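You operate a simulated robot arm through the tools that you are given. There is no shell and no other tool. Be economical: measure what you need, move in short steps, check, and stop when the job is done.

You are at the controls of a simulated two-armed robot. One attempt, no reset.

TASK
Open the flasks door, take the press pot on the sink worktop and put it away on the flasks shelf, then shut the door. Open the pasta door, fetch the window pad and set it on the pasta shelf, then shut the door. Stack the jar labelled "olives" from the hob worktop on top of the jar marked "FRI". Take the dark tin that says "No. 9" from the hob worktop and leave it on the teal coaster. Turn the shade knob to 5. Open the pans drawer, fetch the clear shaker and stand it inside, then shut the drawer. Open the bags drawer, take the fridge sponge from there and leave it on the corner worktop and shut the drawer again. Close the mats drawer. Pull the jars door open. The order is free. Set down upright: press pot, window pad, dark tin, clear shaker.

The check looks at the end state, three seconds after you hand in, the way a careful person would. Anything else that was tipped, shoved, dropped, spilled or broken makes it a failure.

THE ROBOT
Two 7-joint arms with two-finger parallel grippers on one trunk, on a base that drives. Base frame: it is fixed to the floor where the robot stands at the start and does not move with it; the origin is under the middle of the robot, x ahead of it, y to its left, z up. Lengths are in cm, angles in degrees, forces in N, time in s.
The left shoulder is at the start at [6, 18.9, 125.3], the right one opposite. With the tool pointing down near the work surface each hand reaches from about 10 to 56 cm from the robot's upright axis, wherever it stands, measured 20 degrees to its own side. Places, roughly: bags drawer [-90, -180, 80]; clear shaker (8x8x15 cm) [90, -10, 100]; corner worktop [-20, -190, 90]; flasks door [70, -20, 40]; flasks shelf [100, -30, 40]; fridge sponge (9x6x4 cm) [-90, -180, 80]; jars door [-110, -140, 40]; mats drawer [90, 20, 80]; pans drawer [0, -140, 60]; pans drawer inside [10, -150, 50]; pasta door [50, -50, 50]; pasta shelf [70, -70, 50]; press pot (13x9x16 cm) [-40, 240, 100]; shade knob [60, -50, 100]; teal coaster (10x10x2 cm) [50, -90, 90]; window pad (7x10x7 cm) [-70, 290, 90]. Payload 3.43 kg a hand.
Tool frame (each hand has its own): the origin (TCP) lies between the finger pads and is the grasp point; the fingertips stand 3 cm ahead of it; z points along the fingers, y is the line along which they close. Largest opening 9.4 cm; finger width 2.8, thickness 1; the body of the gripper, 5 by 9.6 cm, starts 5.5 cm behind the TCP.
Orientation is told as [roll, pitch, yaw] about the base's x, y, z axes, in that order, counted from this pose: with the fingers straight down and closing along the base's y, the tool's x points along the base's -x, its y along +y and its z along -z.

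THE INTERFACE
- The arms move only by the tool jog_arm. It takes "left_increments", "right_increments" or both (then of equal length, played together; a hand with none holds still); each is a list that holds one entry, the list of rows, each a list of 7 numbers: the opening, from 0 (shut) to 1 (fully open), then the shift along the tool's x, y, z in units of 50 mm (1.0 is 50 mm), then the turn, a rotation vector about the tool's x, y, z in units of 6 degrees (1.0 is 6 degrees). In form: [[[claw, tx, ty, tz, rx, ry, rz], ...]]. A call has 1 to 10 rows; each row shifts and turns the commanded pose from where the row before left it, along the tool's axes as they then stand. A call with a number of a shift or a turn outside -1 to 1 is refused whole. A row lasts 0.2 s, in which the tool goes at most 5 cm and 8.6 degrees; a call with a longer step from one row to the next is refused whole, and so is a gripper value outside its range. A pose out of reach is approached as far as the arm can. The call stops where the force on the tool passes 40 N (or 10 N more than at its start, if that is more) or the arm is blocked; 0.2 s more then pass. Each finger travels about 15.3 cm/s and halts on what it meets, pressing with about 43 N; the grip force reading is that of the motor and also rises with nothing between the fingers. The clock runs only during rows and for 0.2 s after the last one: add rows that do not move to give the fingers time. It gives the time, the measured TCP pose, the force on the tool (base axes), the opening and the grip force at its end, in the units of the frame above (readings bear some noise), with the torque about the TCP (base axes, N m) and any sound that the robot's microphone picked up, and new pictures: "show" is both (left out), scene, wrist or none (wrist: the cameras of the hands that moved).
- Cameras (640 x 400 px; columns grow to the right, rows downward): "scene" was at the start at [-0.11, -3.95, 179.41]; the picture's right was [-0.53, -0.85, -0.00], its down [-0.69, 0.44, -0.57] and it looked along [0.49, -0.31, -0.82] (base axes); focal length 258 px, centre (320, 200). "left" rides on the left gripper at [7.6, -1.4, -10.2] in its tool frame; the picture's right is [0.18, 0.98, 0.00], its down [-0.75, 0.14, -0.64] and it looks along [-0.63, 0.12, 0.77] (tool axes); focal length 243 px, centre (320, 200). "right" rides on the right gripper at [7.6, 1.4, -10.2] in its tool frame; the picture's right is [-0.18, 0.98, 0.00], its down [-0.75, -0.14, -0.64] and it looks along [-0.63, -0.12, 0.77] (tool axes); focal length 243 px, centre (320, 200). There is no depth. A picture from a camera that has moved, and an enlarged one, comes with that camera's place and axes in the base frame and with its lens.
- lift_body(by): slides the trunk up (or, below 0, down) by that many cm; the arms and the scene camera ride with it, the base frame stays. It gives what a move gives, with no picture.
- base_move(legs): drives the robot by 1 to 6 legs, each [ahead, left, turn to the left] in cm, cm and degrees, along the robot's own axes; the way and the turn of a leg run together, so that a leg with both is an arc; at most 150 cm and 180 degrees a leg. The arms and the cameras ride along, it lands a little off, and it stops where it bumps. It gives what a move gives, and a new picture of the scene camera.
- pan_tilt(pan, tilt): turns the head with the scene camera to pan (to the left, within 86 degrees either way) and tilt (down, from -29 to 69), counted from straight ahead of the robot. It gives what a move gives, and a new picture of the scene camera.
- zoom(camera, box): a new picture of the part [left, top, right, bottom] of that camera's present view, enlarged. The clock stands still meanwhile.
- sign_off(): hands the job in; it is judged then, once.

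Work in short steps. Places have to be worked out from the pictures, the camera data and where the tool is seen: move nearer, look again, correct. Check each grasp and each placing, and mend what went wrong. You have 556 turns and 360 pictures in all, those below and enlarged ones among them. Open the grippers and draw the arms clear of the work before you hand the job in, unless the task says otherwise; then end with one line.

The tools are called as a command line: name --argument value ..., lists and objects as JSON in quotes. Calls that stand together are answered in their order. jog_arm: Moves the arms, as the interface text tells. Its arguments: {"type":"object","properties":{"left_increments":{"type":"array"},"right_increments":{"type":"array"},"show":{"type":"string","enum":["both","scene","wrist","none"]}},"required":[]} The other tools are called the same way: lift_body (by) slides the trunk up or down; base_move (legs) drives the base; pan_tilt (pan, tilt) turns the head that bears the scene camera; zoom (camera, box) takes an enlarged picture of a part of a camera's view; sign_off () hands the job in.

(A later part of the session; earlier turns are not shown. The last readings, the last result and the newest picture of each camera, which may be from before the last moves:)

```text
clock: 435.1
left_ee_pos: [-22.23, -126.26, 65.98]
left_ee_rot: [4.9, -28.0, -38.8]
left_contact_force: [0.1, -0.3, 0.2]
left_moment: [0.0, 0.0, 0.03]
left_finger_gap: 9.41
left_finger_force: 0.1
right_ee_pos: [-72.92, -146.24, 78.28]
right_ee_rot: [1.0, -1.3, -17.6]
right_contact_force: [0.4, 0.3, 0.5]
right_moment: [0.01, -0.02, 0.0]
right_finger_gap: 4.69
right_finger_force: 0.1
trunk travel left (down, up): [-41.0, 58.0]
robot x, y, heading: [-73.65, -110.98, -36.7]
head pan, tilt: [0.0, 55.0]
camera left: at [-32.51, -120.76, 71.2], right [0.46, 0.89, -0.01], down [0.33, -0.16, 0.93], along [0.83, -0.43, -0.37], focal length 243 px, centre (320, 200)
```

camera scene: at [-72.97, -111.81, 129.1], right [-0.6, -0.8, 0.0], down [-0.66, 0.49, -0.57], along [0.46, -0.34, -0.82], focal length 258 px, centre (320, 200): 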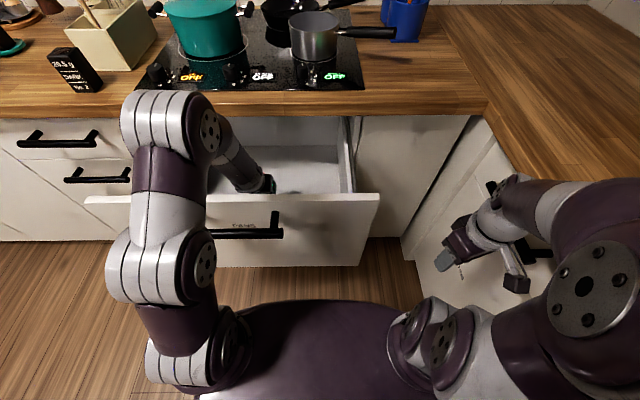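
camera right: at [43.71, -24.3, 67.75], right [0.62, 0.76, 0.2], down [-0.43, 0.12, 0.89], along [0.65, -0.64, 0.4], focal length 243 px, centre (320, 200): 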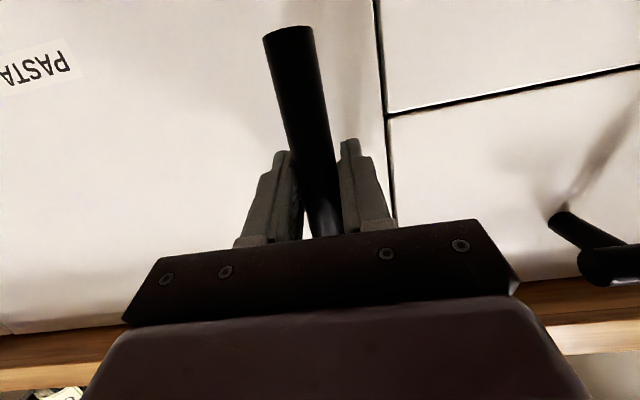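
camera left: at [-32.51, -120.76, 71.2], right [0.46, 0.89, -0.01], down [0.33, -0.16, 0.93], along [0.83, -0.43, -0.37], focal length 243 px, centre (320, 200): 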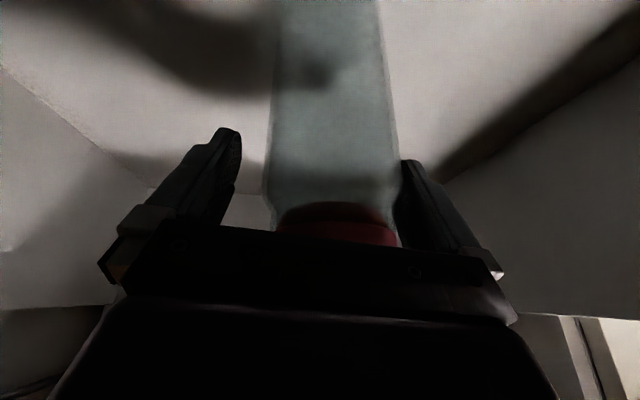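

Shaker stands free; recentre the fingers slightly and withdraw along the tool axis, then raise.

jog_arm --left_increments '[[[1, 0, 0.16, 0, 0, 0, 0], [1, 0.1, 0, -0.5, 0, 0, 0], [1, 0, 0, -0.7, 0, 0, 0], [1, -0.3, 0, -0.7, 0, 0, 0], [1, -0.3, 0, -0.7, 0, 0, 0]]]' --show "wrist"

lift_body --by 20

base_move --legs '[[-22, 0, 0]]'

```text
clock: 436.4
left_ee_pos: [-25.63, -123.94, 78.44]
left_ee_rot: [5.1, -28.1, -39.1]
left_contact_force: [-0.2, 0.5, 1.1]
left_moment: [0.01, -0.01, 0.0]
left_finger_gap: 9.41
left_finger_force: 0.0
right_ee_pos: [-72.94, -146.28, 78.29]
right_ee_rot: [1.0, -1.1, -17.6]
right_contact_force: [-0.2, 0.1, -1.3]
right_moment: [0.01, -0.03, 0.0]
right_finger_gap: 4.7
right_finger_force: 0.1
trunk travel left (down, up): [-41.0, 58.0]
robot x, y, heading: [-73.77, -111.14, -36.7]
head pan, tilt: [0.0, 55.0]
camera left: at [-35.97, -118.4, 83.84], right [0.46, 0.89, -0.01], down [0.33, -0.16, 0.93], along [0.83, -0.43, -0.37], focal length 243 px, centre (320, 200)
```

left: 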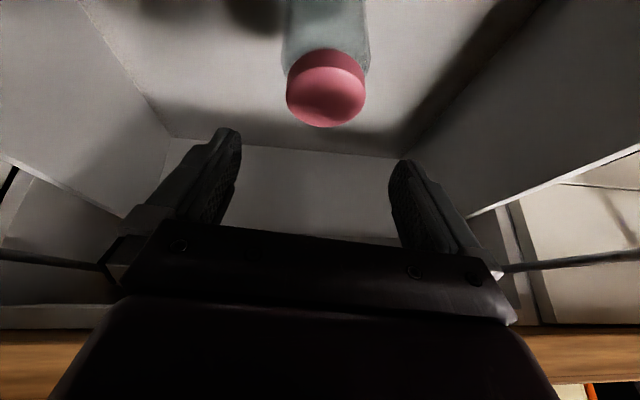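

```text
clock: 438.5
left_ee_pos: [-25.54, -123.82, 98.43]
left_ee_rot: [5.0, -28.1, -39.0]
left_contact_force: [-0.1, 0.5, 0.2]
left_moment: [0.0, 0.01, -0.03]
left_finger_gap: 9.37
left_finger_force: 0.1
right_ee_pos: [-72.94, -146.18, 98.33]
right_ee_rot: [0.9, -1.3, -17.5]
right_contact_force: [0.9, 0.7, 0.1]
right_moment: [-0.04, 0.01, 0.01]
right_finger_gap: 4.69
right_finger_force: 0.0
trunk travel left (down, up): [-61.0, 38.0]
robot x, y, heading: [-73.9, -110.7, -36.7]
head pan, tilt: [0.0, 55.0]
```

```text
clock: 440.2
left_ee_pos: [-43.11, -110.79, 98.43]
left_ee_rot: [5.0, -28.3, -38.8]
left_contact_force: [0.3, 0.6, 0.0]
left_moment: [-0.07, -0.01, 0.0]
left_finger_gap: 9.4
left_finger_force: 0.1
right_ee_pos: [-90.46, -133.03, 98.32]
right_ee_rot: [1.0, -1.3, -17.5]
right_contact_force: [0.3, 0.3, 0.9]
right_moment: [-0.03, -0.02, -0.01]
right_finger_gap: 4.7
right_finger_force: 0.2
trunk travel left (down, up): [-61.0, 38.0]
robot x, y, heading: [-91.15, -97.78, -36.6]
head pan, tilt: [0.0, 55.0]
camera scene: at [-90.52, -98.69, 147.86], right [-0.6, -0.8, 0.0], down [-0.66, 0.49, -0.57], along [0.46, -0.34, -0.82], focal length 258 px, centre (320, 200)
```

scene: 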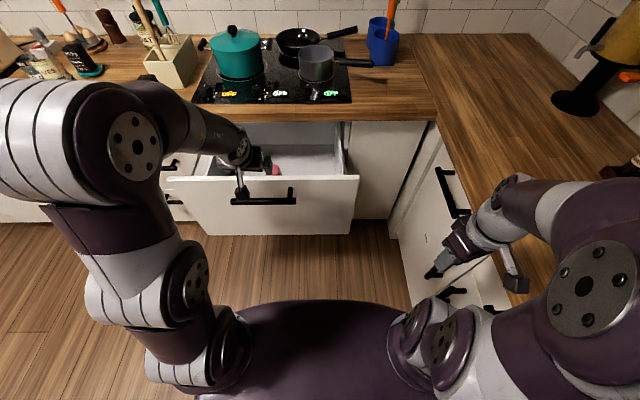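

Shaker stands upright in the drawer. Close it gently: lower the closed left hand in front of the handle bar.

base_move --legs '[[-7, 0, 0]]'

lift_body --by -18

jog_arm --left_increments '[[[0.5, 0, 0, 0, 0, 0, 0], [0, 0, 0, 0, 0, 0, 0], [0, 0, 0, 0, 0, 0, 0], [0, -0.26, 0, 0.14, 0, 0, 0], [0, -0.26, 0, 0.14, 0, 0, 0], [0, -0.26, 0, 0.14, 0, 0, 0]]]' --show "both"

```text
clock: 441.2
left_ee_pos: [-48.77, -106.6, 98.5]
left_ee_rot: [5.1, -28.2, -38.9]
left_contact_force: [-1.2, -0.4, -0.6]
left_moment: [-0.01, 0.0, 0.03]
left_finger_gap: 9.38
left_finger_force: 0.2
right_ee_pos: [-96.13, -128.94, 98.33]
right_ee_rot: [1.0, -1.4, -17.6]
right_contact_force: [-0.3, -0.6, 0.4]
right_moment: [-0.01, -0.01, 0.01]
right_finger_gap: 4.72
right_finger_force: 0.0
trunk travel left (down, up): [-61.0, 38.0]
robot x, y, heading: [-96.75, -93.81, -36.7]
head pan, tilt: [0.0, 55.0]
camera scene: at [-96.19, -94.46, 147.86], right [-0.6, -0.8, 0.0], down [-0.66, 0.49, -0.57], along [0.46, -0.34, -0.82], focal length 258 px, centre (320, 200)
```

scene: 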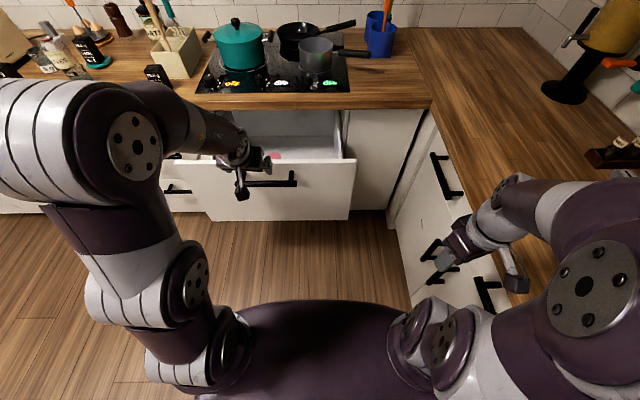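

```text
clock: 443.2
left_ee_pos: [-48.56, -106.79, 80.64]
left_ee_rot: [5.0, -28.1, -38.8]
left_contact_force: [-0.2, -0.2, -0.5]
left_moment: [0.01, -0.04, 0.02]
left_finger_gap: 9.41
left_finger_force: 0.1
right_ee_pos: [-95.98, -129.04, 80.35]
right_ee_rot: [0.9, -1.1, -17.6]
right_contact_force: [-0.6, -0.2, 0.5]
right_moment: [0.04, -0.01, 0.0]
right_finger_gap: 4.68
right_finger_force: 0.1
trunk travel left (down, up): [-43.0, 56.0]
robot x, y, heading: [-96.62, -93.74, -36.8]
head pan, tilt: [0.0, 55.0]
```

```text
clock: 444.6
left_ee_pos: [-45.04, -109.39, 80.38]
left_ee_rot: [5.1, -28.1, -39.0]
left_contact_force: [0.0, -0.2, -0.3]
left_moment: [0.01, 0.01, 0.01]
left_finger_gap: 0.01
left_finger_force: 32.9
right_ee_pos: [-95.95, -129.07, 80.2]
right_ee_rot: [1.0, -1.2, -17.6]
right_contact_force: [0.4, 0.6, -0.2]
right_moment: [-0.02, -0.04, -0.02]
right_finger_gap: 4.7
right_finger_force: 0.0
trunk travel left (down, up): [-43.0, 56.0]
robot x, y, heading: [-96.64, -93.5, -36.8]
head pan, tilt: [0.0, 55.0]
camera scene: at [-95.98, -94.61, 129.86], right [-0.6, -0.8, 0.0], down [-0.66, 0.49, -0.57], along [0.46, -0.34, -0.82], focal length 258 px, centre (320, 200)
camera left: at [-55.32, -103.87, 85.8], right [0.46, 0.89, -0.01], down [0.33, -0.16, 0.93], along [0.83, -0.43, -0.37], focal length 243 px, centre (320, 200)
```

scene: 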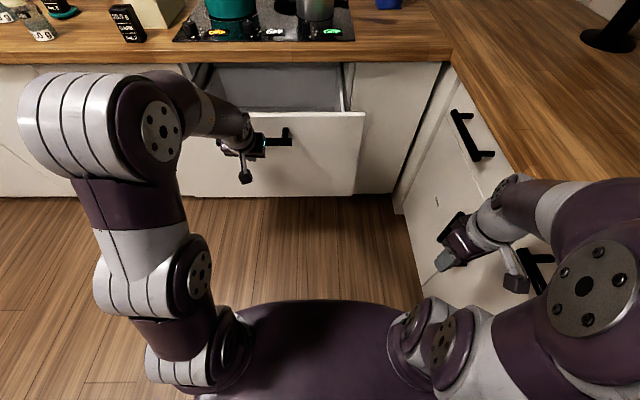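
left: 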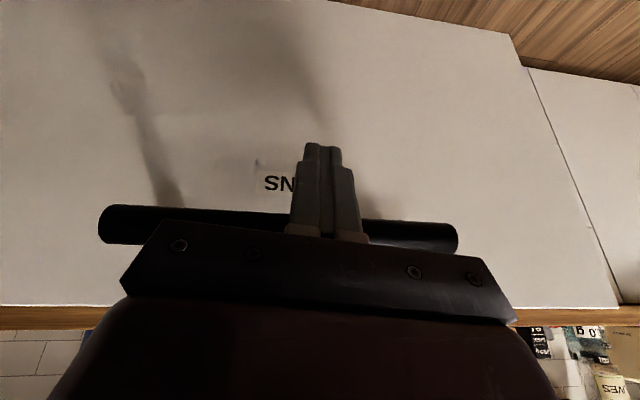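

Finger in front of the bar. Make contact gently with the arm, then push with the base.

jog_arm --left_increments '[[[0, -0.13, 0, 0.07, 0, 0, 0], [0, -0.13, 0, 0.07, 0, 0, 0], [0, -0.13, 0, 0.07, 0, 0, 0], [0, -0.13, 0, 0.07, 0, 0, 0], [0, -0.13, 0, 0.07, 0, 0, 0], [0, -0.13, 0, 0.07, 0, 0, 0], [0, -0.13, 0, 0.07, 0, 0, 0]]]' --show "none"

base_move --legs '[[10, 0, 0], [10, 0, 0]]'

```text
clock: 446.2
left_ee_pos: [-41.42, -112.28, 79.51]
left_ee_rot: [5.3, -28.3, -38.9]
left_contact_force: [0.5, 0.2, -0.6]
left_moment: [0.01, 0.01, 0.04]
left_finger_gap: 0.0
left_finger_force: 33.3
left hand out of reach, approached as far as the arm can: row 5, 6, 7
right_ee_pos: [-96.0, -128.95, 80.29]
right_ee_rot: [1.0, -1.2, -17.7]
right_contact_force: [0.5, -0.1, 0.3]
right_moment: [0.04, 0.02, 0.01]
right_finger_gap: 4.7
right_finger_force: 0.1
trunk travel left (down, up): [-43.0, 56.0]
robot x, y, heading: [-96.68, -93.86, -36.7]
head pan, tilt: [0.0, 55.0]
```

```text
clock: 448.1
left_ee_pos: [-25.27, -124.44, 79.43]
left_ee_rot: [5.3, -28.1, -39.0]
left_contact_force: [0.2, 0.4, -1.0]
left_moment: [0.05, 0.02, -0.03]
left_finger_gap: 0.0
left_finger_force: 32.7
right_ee_pos: [-79.81, -141.15, 80.17]
right_ee_rot: [0.9, -1.2, -17.6]
right_contact_force: [1.0, -0.6, 0.6]
right_moment: [-0.01, 0.04, 0.02]
right_finger_gap: 4.71
right_finger_force: 0.0
trunk travel left (down, up): [-43.0, 56.0]
robot x, y, heading: [-80.76, -105.58, -37.0]
head pan, tilt: [0.0, 55.0]
camera scene: at [-79.82, -106.73, 129.85], right [-0.6, -0.8, 0.0], down [-0.66, 0.49, -0.57], along [0.46, -0.34, -0.82], focal length 258 px, centre (320, 200)
```

scene: 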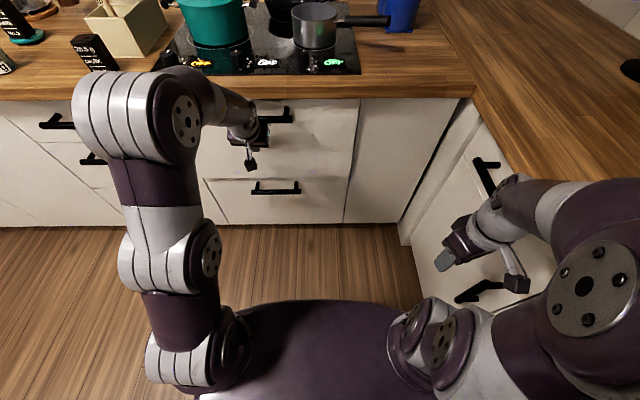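

Drawer seems nearly shut; press on a few cm until resistance.

base_move --legs '[[9, 0, 0]]'

zoom --camera "scene" --box '[180, 70, 420, 230]'

```text
clock: 449.2
left_ee_pos: [-19.17, -128.87, 79.18]
left_ee_rot: [5.3, -27.1, -38.8]
left_contact_force: [-0.3, 1.1, -0.5]
left_moment: [-0.02, 0.03, -0.01]
left_finger_gap: 0.0
left_finger_force: 32.4
right_ee_pos: [-73.43, -145.89, 80.15]
right_ee_rot: [1.0, -1.3, -17.7]
right_contact_force: [0.4, 0.8, 0.0]
right_moment: [-0.01, 0.03, -0.03]
right_finger_gap: 4.72
right_finger_force: 0.1
trunk travel left (down, up): [-43.0, 56.0]
robot x, y, heading: [-74.16, -110.7, -36.7]
head pan, tilt: [0.0, 55.0]
stopped in leg 1: the force on the tool passed its limit (the readings are from after the stop); the commanded pose is now the measured one
camera scene: at [-73.51, -111.44, 129.86], right [-0.6, -0.8, 0.0], down [-0.66, 0.49, -0.57], along [0.46, -0.34, -0.82], focal length 258 px, centre (320, 200)
```

scene: 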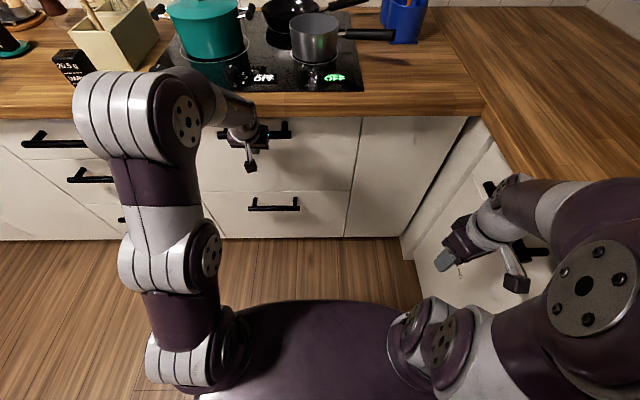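

```text
2.50 times, centred on (300, 150) of scene
camera zoom: at [-73.51, -111.44, 129.86], right [-0.6, -0.8, 0.0], down [-0.66, 0.49, -0.57], along [0.46, -0.34, -0.82], focal length 644 px, centre (370, 325)
```

zoom: 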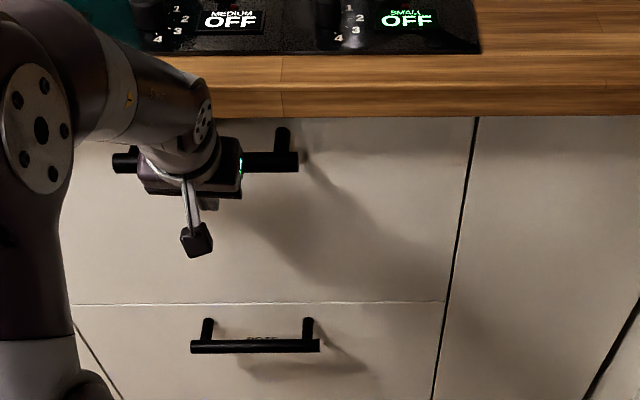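

Pans drawer is shut. Back away, move left, raise the trunk and turn right to face the other run (bags drawer, jars door).

base_move --legs '[[-40, 0, 0], [0, 40, 0], [0, 0, -90]]'

lift_body --by 30

pan_tilt --pan 0 --tilt 45

```text
clock: 457.7
left_ee_pos: [-100.88, -109.04, 79.13]
left_ee_rot: [5.4, -27.1, -130.3]
left_contact_force: [-0.3, -0.1, 0.0]
left_moment: [-0.01, -0.01, 0.02]
left_finger_gap: 0.0
left_finger_force: 32.9
right_ee_pos: [-116.59, -54.47, 80.36]
right_ee_rot: [1.0, -1.2, -109.1]
right_contact_force: [0.6, 0.3, -0.3]
right_moment: [-0.02, 0.01, 0.0]
right_finger_gap: 4.69
right_finger_force: 0.0
trunk travel left (down, up): [-43.0, 56.0]
robot x, y, heading: [-81.21, -54.46, -128.1]
head pan, tilt: [0.0, 55.0]
camera scene: at [-82.26, -55.58, 129.86], right [-0.78, 0.62, 0.0], down [0.51, 0.64, -0.57], along [-0.36, -0.45, -0.82], focal length 258 px, centre (320, 200)
```

scene: 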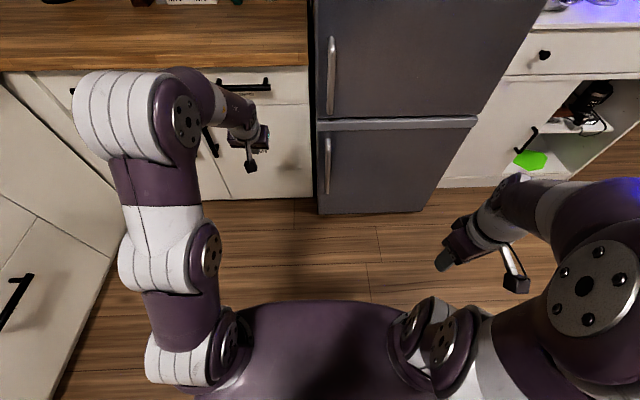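

```text
clock: 460.7
left_ee_pos: [-100.87, -108.95, 109.11]
left_ee_rot: [5.5, -27.3, -130.4]
left_contact_force: [-0.1, 0.4, 0.0]
left_moment: [-0.02, 0.0, 0.0]
left_finger_gap: 0.0
left_finger_force: 33.1
right_ee_pos: [-116.61, -54.35, 110.2]
right_ee_rot: [1.0, -1.3, -109.0]
right_contact_force: [1.1, 0.4, 1.4]
right_moment: [0.01, 0.04, 0.04]
right_finger_gap: 4.71
right_finger_force: 0.0
trunk travel left (down, up): [-73.0, 26.0]
robot x, y, heading: [-81.34, -54.58, -128.2]
head pan, tilt: [0.0, 55.0]
```

```text
clock: 461.4
left_ee_pos: [-101.01, -109.07, 109.13]
left_ee_rot: [5.3, -27.2, -130.3]
left_contact_force: [-0.1, -0.1, 0.9]
left_moment: [-0.01, -0.01, -0.01]
left_finger_gap: 0.0
left_finger_force: 32.8
right_ee_pos: [-116.58, -54.42, 110.32]
right_ee_rot: [1.0, -1.2, -109.0]
right_contact_force: [-0.4, 0.3, 0.6]
right_moment: [-0.01, 0.0, -0.01]
right_finger_gap: 4.71
right_finger_force: 0.0
trunk travel left (down, up): [-73.0, 26.0]
robot x, y, heading: [-81.31, -54.23, -128.4]
head pan, tilt: [0.0, 45.0]
camera scene: at [-82.83, -56.31, 161.19], right [-0.78, 0.62, 0.0], down [0.44, 0.56, -0.71], along [-0.44, -0.55, -0.71], focal length 258 px, centre (320, 200)
```

scene: 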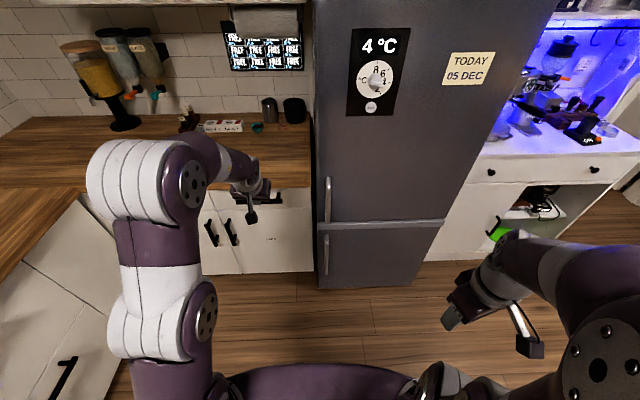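

zoom --camera "scene" --box '[170, 170, 330, 280]'

jog_arm --left_increments '[[[0, 0, 0.9, 0, 0, 0, 0], [0, 0, 0.9, 0, 0, 0, 0], [0, 0, 0.9, 0, 0, 0, 0], [0, 0, 0.9, 0, 0, 0, 0]]]' --show "scene"

```text
3.64 times, centred on (250, 225) of scene
camera zoom: at [-82.83, -56.31, 161.19], right [-0.78, 0.62, 0.0], down [0.44, 0.56, -0.71], along [-0.44, -0.55, -0.71], focal length 938 px, centre (574, 109)
```

zoom: 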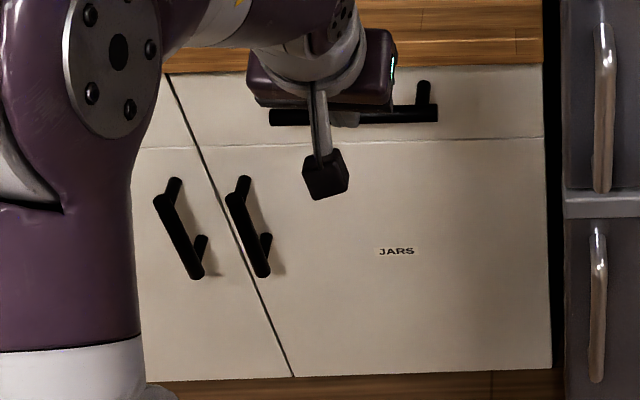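

```text
clock: 462.4
left_ee_pos: [-97.53, -111.33, 107.53]
left_ee_rot: [7.9, -31.2, -130.4]
left_contact_force: [0.2, -0.9, 0.3]
left_moment: [0.01, -0.01, 0.02]
left_finger_gap: 0.0
left_finger_force: 33.8
left hand out of reach, approached as far as the arm can: row 1, 2, 3, 4
right_ee_pos: [-116.46, -54.47, 110.37]
right_ee_rot: [0.8, -1.2, -109.1]
right_contact_force: [-1.2, -0.2, 0.4]
right_moment: [0.02, -0.01, 0.0]
right_finger_gap: 4.7
right_finger_force: 0.2
trunk travel left (down, up): [-73.0, 26.0]
robot x, y, heading: [-81.09, -54.49, -128.2]
head pan, tilt: [0.0, 45.0]
camera scene: at [-82.72, -56.35, 161.2], right [-0.78, 0.62, 0.0], down [0.44, 0.56, -0.71], along [-0.44, -0.55, -0.71], focal length 258 px, centre (320, 200)
```

scene: 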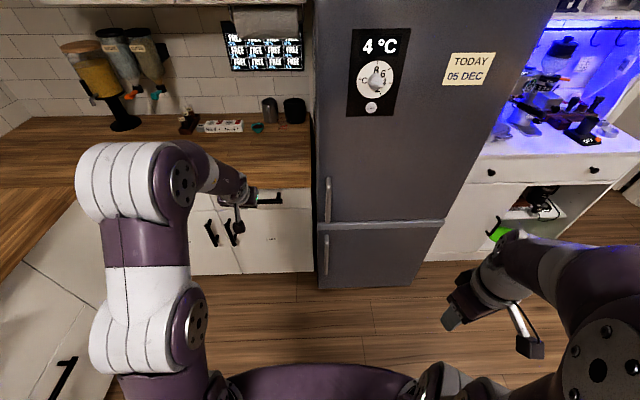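

JARS is the right-hand door (handle on its left, hinge by the fridge); the bags drawer should be the left unit's top drawer. Lower the trunk to the earlier working height, then level and roll the left hand again.

lift_body --by -17

jog_arm --left_increments '[[[0.4, 0.4, 0, -0.4, 0, -1, 0], [0.4, 0.4, 0, -0.4, 0, -1, 0], [0.4, 0, 0, 0, 0, -1, 0], [0.4, 0, 0, 0, 0, -1, 0], [0.4, 0, 0, 0, 0, -1, 0], [0.4, 0, 0, 0, 0, -1, 0], [0.4, 0, 0, 0, 0, -1, 0], [0.4, 0, 0, 0, 0, -1, 0], [0.4, 0, 0, 0, 0, -0.4, 0]]]' --show "none"

base_move --legs '[[0, 42, 1.8]]'

```text
clock: 464.3
left_ee_pos: [-97.63, -111.2, 90.44]
left_ee_rot: [7.9, -31.2, -130.4]
left_contact_force: [0.6, -0.9, -0.2]
left_moment: [-0.03, 0.0, 0.02]
left_finger_gap: 0.0
left_finger_force: 32.9
right_ee_pos: [-116.35, -54.36, 93.27]
right_ee_rot: [1.1, -1.2, -109.2]
right_contact_force: [0.7, 0.5, 0.0]
right_moment: [0.02, -0.02, -0.03]
right_finger_gap: 4.72
right_finger_force: 0.1
trunk travel left (down, up): [-56.0, 43.0]
robot x, y, heading: [-81.28, -54.55, -128.2]
head pan, tilt: [0.0, 45.0]
```

```text
clock: 466.3
left_ee_pos: [-94.01, -106.83, 91.47]
left_ee_rot: [33.8, -75.9, -158.3]
left_contact_force: [-0.2, 0.3, 0.8]
left_moment: [0.0, 0.02, 0.0]
left_finger_gap: 3.74
left_finger_force: 0.1
left hand out of reach, approached as far as the arm can: row 3
right_ee_pos: [-116.53, -54.44, 93.29]
right_ee_rot: [0.9, -1.2, -109.1]
right_contact_force: [-0.5, 0.2, -1.0]
right_moment: [0.0, 0.01, 0.02]
right_finger_gap: 4.69
right_finger_force: 0.2
trunk travel left (down, up): [-56.0, 43.0]
robot x, y, heading: [-81.41, -54.47, -128.4]
head pan, tilt: [0.0, 45.0]
```

```text
clock: 468.9
left_ee_pos: [-58.31, -132.79, 91.43]
left_ee_rot: [33.5, -75.6, -155.7]
left_contact_force: [0.3, -0.5, -0.6]
left_moment: [0.01, 0.01, -0.06]
left_finger_gap: 3.76
left_finger_force: 0.0
right_ee_pos: [-82.88, -81.24, 93.32]
right_ee_rot: [1.0, -1.1, -106.9]
right_contact_force: [0.5, -0.3, 0.5]
right_moment: [0.0, 0.0, 0.02]
right_finger_gap: 4.69
right_finger_force: 0.0
trunk travel left (down, up): [-56.0, 43.0]
robot x, y, heading: [-48.01, -80.05, -126.0]
head pan, tilt: [0.0, 45.0]
camera scene: at [-49.18, -81.83, 144.2], right [-0.81, 0.59, 0.0], down [0.42, 0.57, -0.71], along [-0.42, -0.57, -0.71], focal length 258 px, centre (320, 200)
```

scene: 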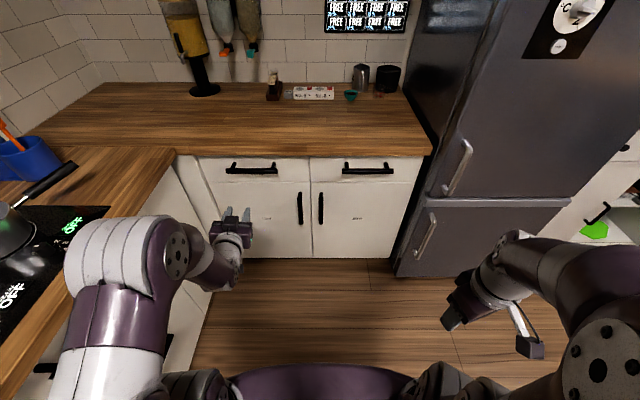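

zoom --camera "scene" --box '[180, 140, 440, 270]'

```text
2.46 times, centred on (310, 205) of scene
camera zoom: at [-49.18, -81.83, 144.2], right [-0.81, 0.59, 0.0], down [0.42, 0.57, -0.71], along [-0.42, -0.57, -0.71], focal length 635 px, centre (345, 188)
```

zoom: 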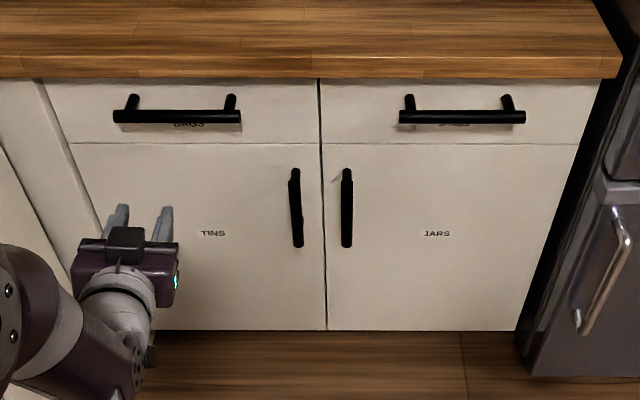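

BAGS is the left top drawer, bar ≈(X2 36, Y2 −172.8, z≈82). Roll the left hand −90°.

jog_arm --left_increments '[[[0.4, 0, 0, 0, 0, 0, -1], [0.4, 0, 0, 0, 0, 0, -1], [0.4, 0, 0, 0, 0, 0, -1], [0.4, 0, 0, 0, 0, 0, -1], [0.4, 0, 0, 0, 0, 0, -1], [0.4, 0, 0, 0, 0, 0, -1], [0.4, 0, 0, 0, 0, 0, -1], [0.4, 0, 0, 0, 0, 0, -1]]]' --show "none"

jog_arm --left_increments '[[[0.4, 0, 0, 0, 0, 0, -1], [0.4, 0, 0, 0, 0, 0, -1], [0.4, 0, 0, 0, 0, 0, -1], [0.4, 0, 0, 0, 0, 0, -1], [0.4, 0, 0, 0, 0, 0, -1], [0.4, 0, 0, 0, 0, 0, -1]]]' --show "wrist"

```text
clock: 470.7
left_ee_pos: [-58.32, -132.79, 91.41]
left_ee_rot: [-72.0, -48.5, -45.1]
left_contact_force: [0.1, -0.1, -0.1]
left_moment: [-0.02, -0.01, -0.03]
left_finger_gap: 3.76
left_finger_force: 0.1
right_ee_pos: [-82.93, -81.16, 93.19]
right_ee_rot: [1.0, -1.2, -106.9]
right_contact_force: [-0.9, -0.3, -0.6]
right_moment: [0.01, -0.01, 0.0]
right_finger_gap: 4.68
right_finger_force: 0.0
trunk travel left (down, up): [-56.0, 43.0]
robot x, y, heading: [-47.5, -80.21, -126.2]
head pan, tilt: [0.0, 45.0]
```

```text
clock: 472.1
left_ee_pos: [-58.3, -132.88, 91.56]
left_ee_rot: [-77.8, -13.6, -34.2]
left_contact_force: [0.5, 0.0, 0.3]
left_moment: [-0.04, 0.02, -0.04]
left_finger_gap: 3.76
left_finger_force: 0.1
right_ee_pos: [-83.05, -81.26, 93.37]
right_ee_rot: [1.1, -1.3, -106.9]
right_contact_force: [-0.4, 0.4, -0.2]
right_moment: [0.04, 0.02, 0.02]
right_finger_gap: 4.67
right_finger_force: 0.1
trunk travel left (down, up): [-56.0, 43.0]
robot x, y, heading: [-47.62, -80.04, -126.1]
head pan, tilt: [0.0, 45.0]
camera left: at [-59.57, -120.03, 93.17], right [0.16, 0.14, -0.98], down [0.98, 0.13, 0.17], along [0.15, -0.98, -0.12], focal length 243 px, centre (320, 200)
```

left: 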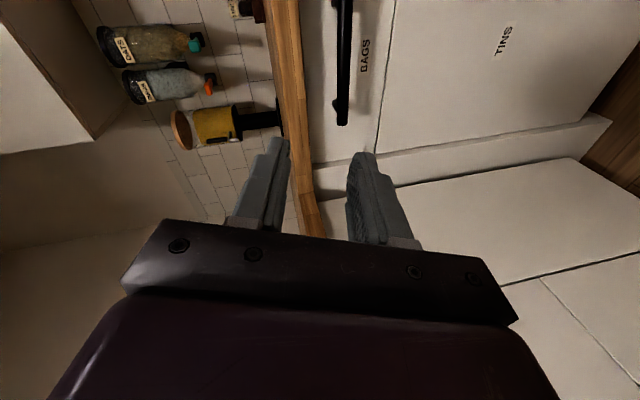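

Fix remaining roll/yaw/pitch, lower the trunk 9.5 cm, and drive 14 cm ahead.

jog_arm --left_increments '[[[0.4, 0, 0, 0, 0, 0, -1], [0.4, 0, 0, 0, 0, 0, -1], [0.4, 0, 0, 0, 0.5, 0.85, -0.2], [0.4, 0, 0, 0, 0.8, 0, 0]]]' --show "none"

lift_body --by -9.5

base_move --legs '[[16, 4, 0]]'

jog_arm --left_increments '[[[0.4, 0, 0, 0, 0, 0, 0]]]' --show "wrist"

```text
clock: 473.1
left_ee_pos: [-58.29, -132.72, 91.58]
left_ee_rot: [-85.8, 0.0, -36.6]
left_contact_force: [-0.9, -0.6, 0.7]
left_moment: [0.0, 0.02, -0.03]
left_finger_gap: 3.79
left_finger_force: 0.0
right_ee_pos: [-83.02, -81.13, 93.31]
right_ee_rot: [1.0, -1.3, -106.7]
right_contact_force: [-0.2, 0.0, 0.3]
right_moment: [0.04, -0.02, -0.01]
right_finger_gap: 4.68
right_finger_force: 0.1
trunk travel left (down, up): [-56.0, 43.0]
robot x, y, heading: [-47.7, -80.09, -125.8]
head pan, tilt: [0.0, 45.0]
```

```text
clock: 474.4
left_ee_pos: [-58.34, -132.76, 82.04]
left_ee_rot: [-85.9, 0.1, -36.6]
left_contact_force: [-0.1, -0.4, -0.6]
left_moment: [0.01, -0.03, -0.01]
left_finger_gap: 3.76
left_finger_force: 0.0
right_ee_pos: [-82.96, -81.17, 83.72]
right_ee_rot: [1.0, -1.3, -106.9]
right_contact_force: [-0.6, 0.2, -0.8]
right_moment: [0.04, -0.04, -0.03]
right_finger_gap: 4.7
right_finger_force: 0.1
trunk travel left (down, up): [-46.5, 52.5]
robot x, y, heading: [-47.32, -79.87, -126.3]
head pan, tilt: [0.0, 45.0]
```

```text
clock: 475.9
left_ee_pos: [-64.32, -148.07, 81.8]
left_ee_rot: [-85.7, 0.1, -36.4]
left_contact_force: [-0.8, -0.3, -0.4]
left_moment: [-0.01, 0.0, -0.02]
left_finger_gap: 3.77
left_finger_force: 0.0
right_ee_pos: [-89.02, -96.55, 83.77]
right_ee_rot: [1.1, -1.1, -106.6]
right_contact_force: [-0.1, -0.6, -0.5]
right_moment: [0.01, 0.0, -0.04]
right_finger_gap: 4.72
right_finger_force: 0.1
trunk travel left (down, up): [-46.5, 52.5]
robot x, y, heading: [-53.68, -95.46, -125.9]
head pan, tilt: [0.0, 45.0]
camera scene: at [-55.4, -97.19, 134.7], right [-0.81, 0.59, 0.0], down [0.41, 0.57, -0.71], along [-0.41, -0.57, -0.71], focal length 258 px, centre (320, 200)
```

scene: 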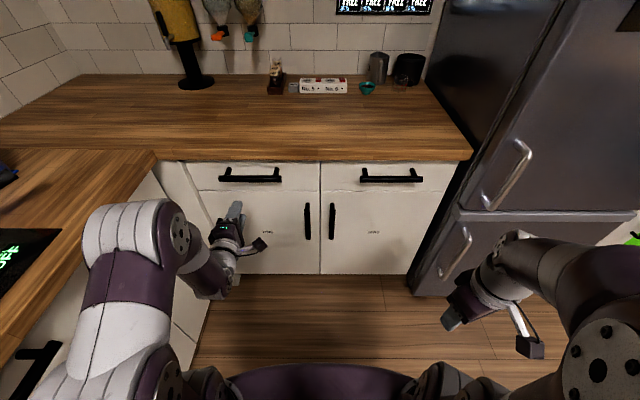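

```text
clock: 476.3
left_ee_pos: [-64.33, -148.03, 81.86]
left_ee_rot: [-85.8, 0.0, -36.3]
left_contact_force: [0.0, -0.6, -0.5]
left_moment: [0.02, -0.01, -0.01]
left_finger_gap: 3.75
left_finger_force: 0.0
right_ee_pos: [-89.06, -96.64, 83.69]
right_ee_rot: [1.0, -1.1, -106.7]
right_contact_force: [0.1, 0.2, -0.9]
right_moment: [0.03, -0.01, -0.02]
right_finger_gap: 4.67
right_finger_force: 0.1
trunk travel left (down, up): [-46.5, 52.5]
robot x, y, heading: [-53.81, -95.42, -125.9]
head pan, tilt: [0.0, 45.0]
camera left: at [-64.3, -135.31, 84.1], right [-0.11, 0.17, -0.98], down [0.99, 0.08, -0.1], along [0.06, -0.98, -0.17], focal length 243 px, centre (320, 200)
```

left: 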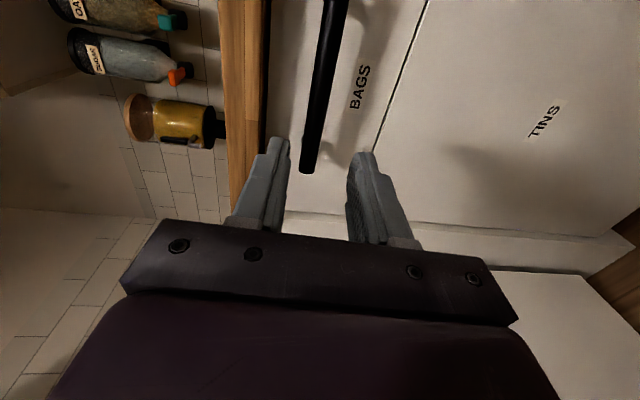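

Aligned with the BAGS bar. Advance 14 cm and close.

jog_arm --left_increments '[[[0.4, 0, 0, 0.7, 0, 0, 0], [0.4, 0, 0, 0.7, 0, 0, 0], [0.4, 0, 0, 0.7, 0, 0, 0], [0.4, 0, 0, 0.7, 0, 0, 0], [0.2, 0, 0, 0, 0, 0, 0], [0, 0, 0, 0, 0, 0, 0], [0, 0, 0, 0, 0, 0, 0]]]' --show "wrist"

```text
clock: 477.9
left_ee_pos: [-72.68, -159.05, 80.77]
left_ee_rot: [-85.8, 0.1, -36.4]
left_contact_force: [1.6, 2.4, -4.8]
left_moment: [-0.1, -0.34, 0.14]
left_finger_gap: 2.02
left_finger_force: 45.2
right_ee_pos: [-89.01, -96.6, 83.77]
right_ee_rot: [1.0, -1.2, -106.8]
right_contact_force: [-0.8, -0.8, 1.2]
right_moment: [-0.01, 0.01, 0.01]
right_finger_gap: 4.7
right_finger_force: 0.1
trunk travel left (down, up): [-46.5, 52.5]
robot x, y, heading: [-53.98, -95.13, -126.0]
head pan, tilt: [0.0, 45.0]
camera left: at [-72.68, -146.38, 83.03], right [-0.11, 0.17, -0.98], down [0.99, 0.08, -0.09], along [0.06, -0.98, -0.18], focal length 243 px, centre (320, 200)
```

left: 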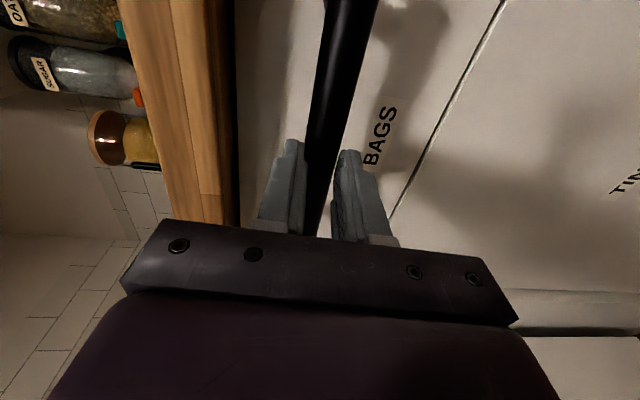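

Gripped. Pull the bags drawer open by backing 28 cm.

base_move --legs '[[-28, 0, 0]]'

pan_tilt --pan 5 --tilt 50

```text
clock: 479.8
left_ee_pos: [-56.5, -136.46, 80.93]
left_ee_rot: [-85.9, 0.1, -36.6]
left_contact_force: [0.0, -0.6, -0.5]
left_moment: [0.0, -0.01, -0.02]
left_finger_gap: 0.0
left_finger_force: 33.1
right_ee_pos: [-72.75, -73.95, 83.84]
right_ee_rot: [1.0, -1.2, -107.0]
right_contact_force: [0.4, 0.8, 0.2]
right_moment: [-0.03, 0.02, -0.04]
right_finger_gap: 4.69
right_finger_force: 0.2
trunk travel left (down, up): [-46.5, 52.5]
robot x, y, heading: [-37.35, -72.75, -125.9]
head pan, tilt: [0.0, 45.0]
camera scene: at [-38.91, -74.41, 134.7], right [-0.81, 0.59, 0.0], down [0.42, 0.57, -0.71], along [-0.42, -0.57, -0.71], focal length 258 px, centre (320, 200)
```

scene: 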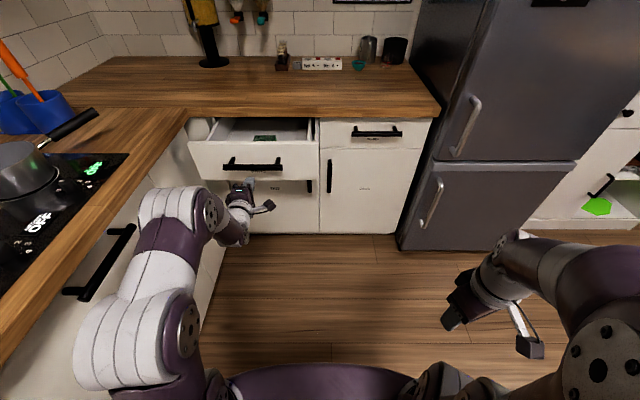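

```text
clock: 480.5
left_ee_pos: [-56.63, -136.58, 80.84]
left_ee_rot: [-85.9, 0.1, -36.5]
left_contact_force: [-0.6, 0.4, -0.1]
left_moment: [-0.02, 0.03, 0.0]
left_finger_gap: 0.0
left_finger_force: 32.4
right_ee_pos: [-72.84, -73.89, 83.81]
right_ee_rot: [1.0, -1.2, -106.9]
right_contact_force: [0.5, -1.0, -0.8]
right_moment: [0.01, 0.02, 0.01]
right_finger_gap: 4.7
right_finger_force: 0.1
trunk travel left (down, up): [-46.5, 52.5]
robot x, y, heading: [-37.52, -72.73, -125.6]
head pan, tilt: [5.0, 50.0]
camera scene: at [-38.18, -74.53, 134.01], right [-0.86, 0.52, 0.0], down [0.4, 0.66, -0.64], along [-0.33, -0.55, -0.77], focal length 258 px, centre (320, 200)
```

scene: 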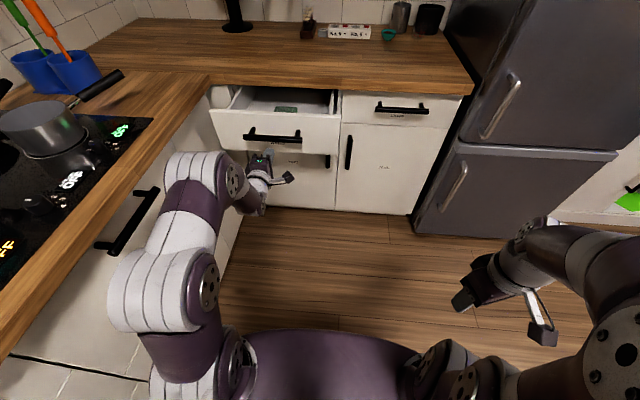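

Grip slipped off (drawer stop?), but the drawer is open with the sponge visible. Zoom.

zoom --camera "scene" --box '[200, 70, 360, 170]'

```text
4.00 times, centred on (280, 120) of scene
camera zoom: at [-38.18, -74.53, 134.01], right [-0.86, 0.52, 0.0], down [0.4, 0.66, -0.64], along [-0.33, -0.55, -0.77], focal length 1031 px, centre (480, 520)
```

zoom: 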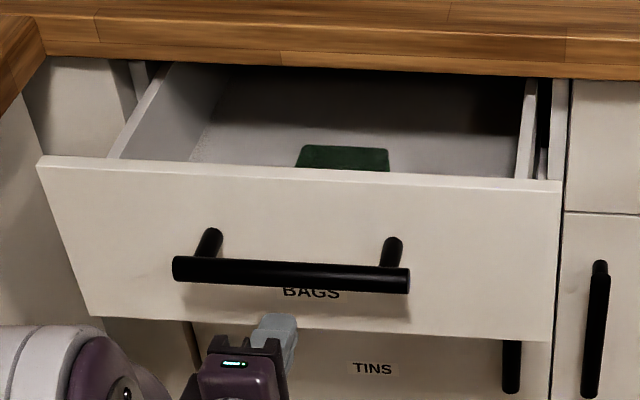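

Opened ~15 cm; sponge is further back, so more opening is needed. Regrip the bar and pull again.

jog_arm --left_increments '[[[0.4, 0, -0.1, 0, 0, 0, 0], [0.4, 0, -0.1, 0.7, 0, 0, 0], [0.4, 0, 0, 0.7, 0, 0, 0], [0.4, 0, 0, 0.7, 0, 0, 0], [0.4, 0, 0, 0.75, 0, 0, 0], [0.2, 0, 0, 0, 0, 0, 0], [0, 0, 0, 0, 0, 0, 0], [0, 0, 0, 0, 0, 0, 0]]]' --show "wrist"

```text
clock: 482.3
left_ee_pos: [-65.09, -148.22, 80.46]
left_ee_rot: [-85.5, 0.1, -36.6]
left_contact_force: [-0.4, 1.0, -11.1]
left_moment: [-0.16, -0.16, -0.09]
left_finger_gap: 2.61
left_finger_force: 45.1
right_ee_pos: [-72.76, -74.01, 83.76]
right_ee_rot: [1.0, -1.0, -106.9]
right_contact_force: [0.3, -0.7, 0.5]
right_moment: [0.01, -0.02, 0.02]
right_finger_gap: 4.72
right_finger_force: 0.1
trunk travel left (down, up): [-46.5, 52.5]
robot x, y, heading: [-37.58, -72.71, -126.1]
head pan, tilt: [5.0, 50.0]
camera left: at [-65.2, -135.44, 82.71], right [-0.1, 0.17, -0.98], down [0.99, 0.07, -0.09], along [0.06, -0.98, -0.18], focal length 243 px, centre (320, 200)
```

left: 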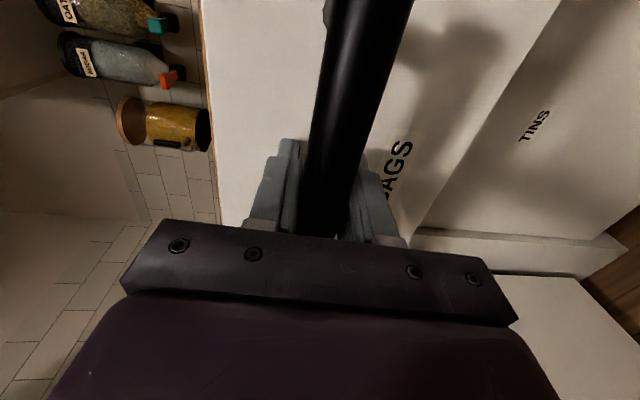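

Gripped firmly. Pull back 15 cm.

base_move --legs '[[-14, 0, 0]]'

zoom --camera "scene" --box '[200, 70, 360, 170]'

```text
clock: 483.6
left_ee_pos: [-56.93, -136.8, 80.55]
left_ee_rot: [-85.6, 0.1, -36.6]
left_contact_force: [-2.2, 2.6, -20.5]
left_moment: [-0.34, 0.13, 0.04]
left_finger_gap: 2.62
left_finger_force: 44.7
right_ee_pos: [-64.51, -62.72, 83.76]
right_ee_rot: [0.9, -1.1, -106.8]
right_contact_force: [0.5, 0.6, -0.2]
right_moment: [0.04, 0.0, -0.02]
right_finger_gap: 4.7
right_finger_force: 0.0
trunk travel left (down, up): [-46.5, 52.5]
robot x, y, heading: [-29.17, -61.81, -126.3]
head pan, tilt: [5.0, 50.0]
camera scene: at [-29.99, -63.35, 133.99], right [-0.86, 0.52, 0.0], down [0.4, 0.66, -0.64], along [-0.33, -0.55, -0.77], focal length 258 px, centre (320, 200)
```

scene: 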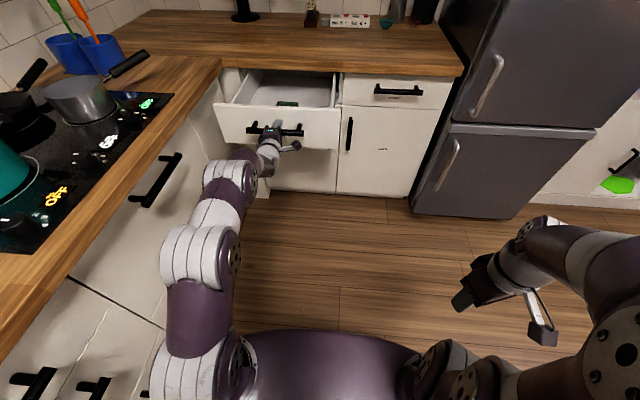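

```text
4.00 times, centred on (280, 120) of scene
camera zoom: at [-29.99, -63.35, 133.99], right [-0.86, 0.52, 0.0], down [0.4, 0.66, -0.64], along [-0.33, -0.55, -0.77], focal length 1031 px, centre (480, 520)
```

zoom: 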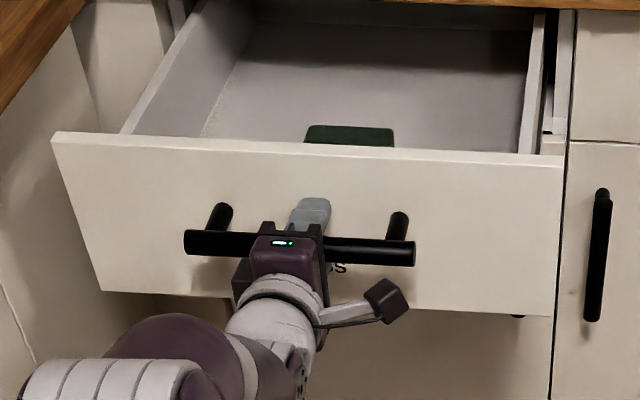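

Opened 29 cm. Pull 7 cm more to bring the sponge clear of the worktop edge.

base_move --legs '[[-7, 0, 0]]'

zoom --camera "scene" --box '[200, 60, 360, 160]'

```text
clock: 484.6
left_ee_pos: [-52.71, -131.1, 80.42]
left_ee_rot: [-85.5, 0.1, -36.4]
left_contact_force: [-0.5, -0.3, -9.8]
left_moment: [-0.28, -0.03, -0.01]
left_finger_gap: 2.65
left_finger_force: 44.8
right_ee_pos: [-60.27, -57.0, 83.78]
right_ee_rot: [0.9, -1.3, -106.8]
right_contact_force: [0.1, 0.3, 0.6]
right_moment: [0.0, 0.0, -0.01]
right_finger_gap: 4.72
right_finger_force: 0.0
trunk travel left (down, up): [-46.5, 52.5]
robot x, y, heading: [-24.96, -55.78, -126.0]
head pan, tilt: [5.0, 50.0]
camera scene: at [-25.78, -57.54, 134.0], right [-0.86, 0.52, 0.0], down [0.39, 0.66, -0.64], along [-0.33, -0.55, -0.77], focal length 258 px, centre (320, 200)
```

scene: 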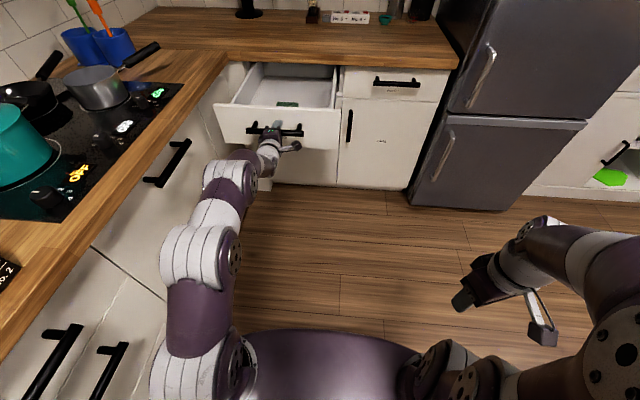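

```text
4.00 times, centred on (280, 110) of scene
camera zoom: at [-25.78, -57.54, 134.0], right [-0.86, 0.52, 0.0], down [0.39, 0.66, -0.64], along [-0.33, -0.55, -0.77], focal length 1031 px, centre (480, 560)
```

zoom: 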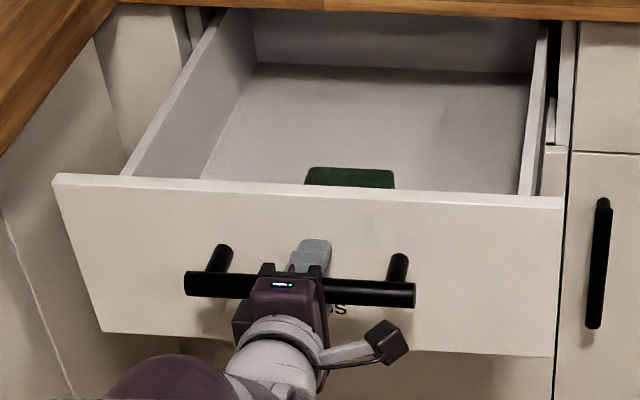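

Drawer open 36 cm; sponge ≈(X2 37, Y2 −163). Release, back off, raise the trunk, and test rotating the right hand's yaw for a top grasp across its short side.

jog_arm --left_increments '[[[0.25, 0, 0, 0, 0, 0, 0], [0.45, 0, 0, 0, 0, 0, 0], [0.45, 0, 0, 0, 0, 0, 0]]]' --show "none"

base_move --legs '[[-15, 0, 0]]'

lift_body --by 33

jog_arm --right_increments '[[[1, -0.3, 0, 0, 0, 0, -1], [1, -0.3, 0, 0, 0, 0, -1], [1, 0, 0, 0, 0, 0, -1], [1, 0, 0, 0, 0, 0, -1], [1, 0, 0, 0, 0, 0, -1], [1, 0, 0, 0, 0, 0, -1], [1, 0, 0, 0, 0, 0, -1], [1, 0, 0, 0, 0, 0, -1]]]' --show "none"

```text
clock: 485.4
left_ee_pos: [-52.66, -130.96, 80.47]
left_ee_rot: [-85.5, 0.1, -36.5]
left_contact_force: [0.0, 0.0, 0.8]
left_moment: [0.02, 0.0, -0.01]
left_finger_gap: 4.24
left_finger_force: 0.2
right_ee_pos: [-60.43, -56.99, 83.77]
right_ee_rot: [0.9, -1.1, -106.8]
right_contact_force: [0.0, -0.6, -0.7]
right_moment: [-0.01, 0.0, -0.01]
right_finger_gap: 4.71
right_finger_force: 0.0
trunk travel left (down, up): [-46.5, 52.5]
robot x, y, heading: [-25.19, -55.97, -126.1]
head pan, tilt: [5.0, 50.0]
```

```text
clock: 486.8
left_ee_pos: [-43.89, -118.93, 80.59]
left_ee_rot: [-85.6, 0.2, -36.6]
left_contact_force: [0.0, 1.6, 0.6]
left_moment: [0.02, -0.03, 0.03]
left_finger_gap: 4.22
left_finger_force: 0.0
right_ee_pos: [-51.46, -44.77, 83.8]
right_ee_rot: [1.0, -1.4, -106.8]
right_contact_force: [0.9, 2.0, 0.0]
right_moment: [0.01, 0.01, 0.01]
right_finger_gap: 4.72
right_finger_force: 0.0
trunk travel left (down, up): [-46.5, 52.5]
robot x, y, heading: [-16.28, -43.45, -126.2]
head pan, tilt: [5.0, 50.0]
camera scene: at [-16.97, -45.36, 134.01], right [-0.86, 0.52, 0.0], down [0.39, 0.66, -0.64], along [-0.33, -0.55, -0.77], focal length 258 px, centre (320, 200)
```

scene: 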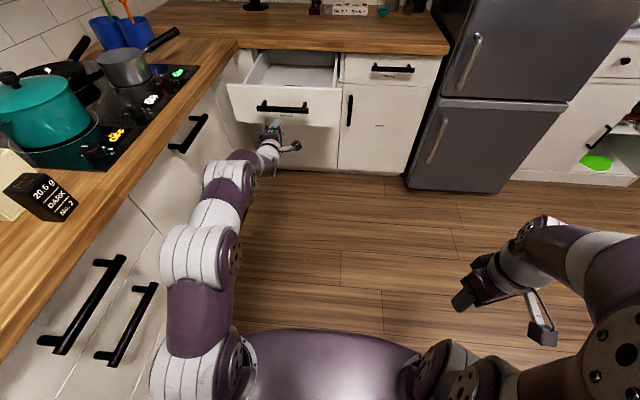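

```text
clock: 490.0
left_ee_pos: [-44.1, -119.13, 113.49]
left_ee_rot: [-85.5, 0.1, -36.6]
left_contact_force: [0.0, 0.4, 0.5]
left_moment: [0.03, 0.02, 0.0]
left_finger_gap: 4.24
left_finger_force: 0.1
right_ee_pos: [-51.55, -44.91, 116.7]
right_ee_rot: [1.0, -1.1, -106.9]
right_contact_force: [-0.8, 0.9, 0.6]
right_moment: [0.01, -0.01, 0.01]
right_finger_gap: 4.7
right_finger_force: 0.1
trunk travel left (down, up): [-79.5, 19.5]
robot x, y, heading: [-16.17, -43.79, -126.1]
head pan, tilt: [5.0, 50.0]
```

```text
clock: 491.8
left_ee_pos: [-43.91, -119.06, 113.47]
left_ee_rot: [-85.4, 0.1, -36.7]
left_contact_force: [-0.2, 0.0, 0.6]
left_moment: [0.0, 0.0, 0.01]
left_finger_gap: 4.26
left_finger_force: 0.1
right_ee_pos: [-52.36, -47.7, 116.9]
right_ee_rot: [-0.2, -1.6, -58.8]
right_contact_force: [-0.6, 0.7, 0.3]
right_moment: [-0.03, -0.03, 0.01]
right_finger_gap: 9.41
right_finger_force: 0.0
trunk travel left (down, up): [-79.5, 19.5]
robot x, y, heading: [-16.4, -43.54, -125.9]
head pan, tilt: [5.0, 50.0]
```

Right yaw works, but the extended left arm would be in the way. Alternative: tip the (rolled) left hand downward, which also gives closing along the drawer's depth. Test it.

jog_arm --left_increments '[[[0.8, 0, 0, -0.5, -1, 0, 0], [0.8, 0, 0, -0.5, -1, 0, 0], [0.8, 0, 0, -0.5, -1, 0, 0], [0.8, 0, 0, -0.4, -1, 0, 0], [0.8, 0, 0, -0.4, -1, 0, 0], [0.8, 0, 0, -0.4, -1, 0, 0], [0.8, 0, 0, -0.2, -1, 0, 0], [0.8, 0, 0, -0.2, -1, 0, 0], [0.8, 0, 0, 0, -1, 0, 0], [0.8, 0, 0, 0, -1, 0, 0]]]' --show "none"

```text
clock: 494.0
left_ee_pos: [-30.28, -100.03, 106.24]
left_ee_rot: [-29.4, -1.6, -35.7]
left_contact_force: [1.1, -0.5, -0.5]
left_moment: [0.0, 0.02, -0.02]
left_finger_gap: 7.49
left_finger_force: 0.1
left hand out of reach, approached as far as the arm can: row 6, 7, 8, 9, 10
right_ee_pos: [-52.39, -47.73, 116.91]
right_ee_rot: [-0.2, -1.6, -58.8]
right_contact_force: [0.2, 0.4, 0.2]
right_moment: [0.02, -0.03, 0.01]
right_finger_gap: 9.4
right_finger_force: 0.0
trunk travel left (down, up): [-79.5, 19.5]
robot x, y, heading: [-16.28, -43.53, -125.9]
head pan, tilt: [5.0, 50.0]
```

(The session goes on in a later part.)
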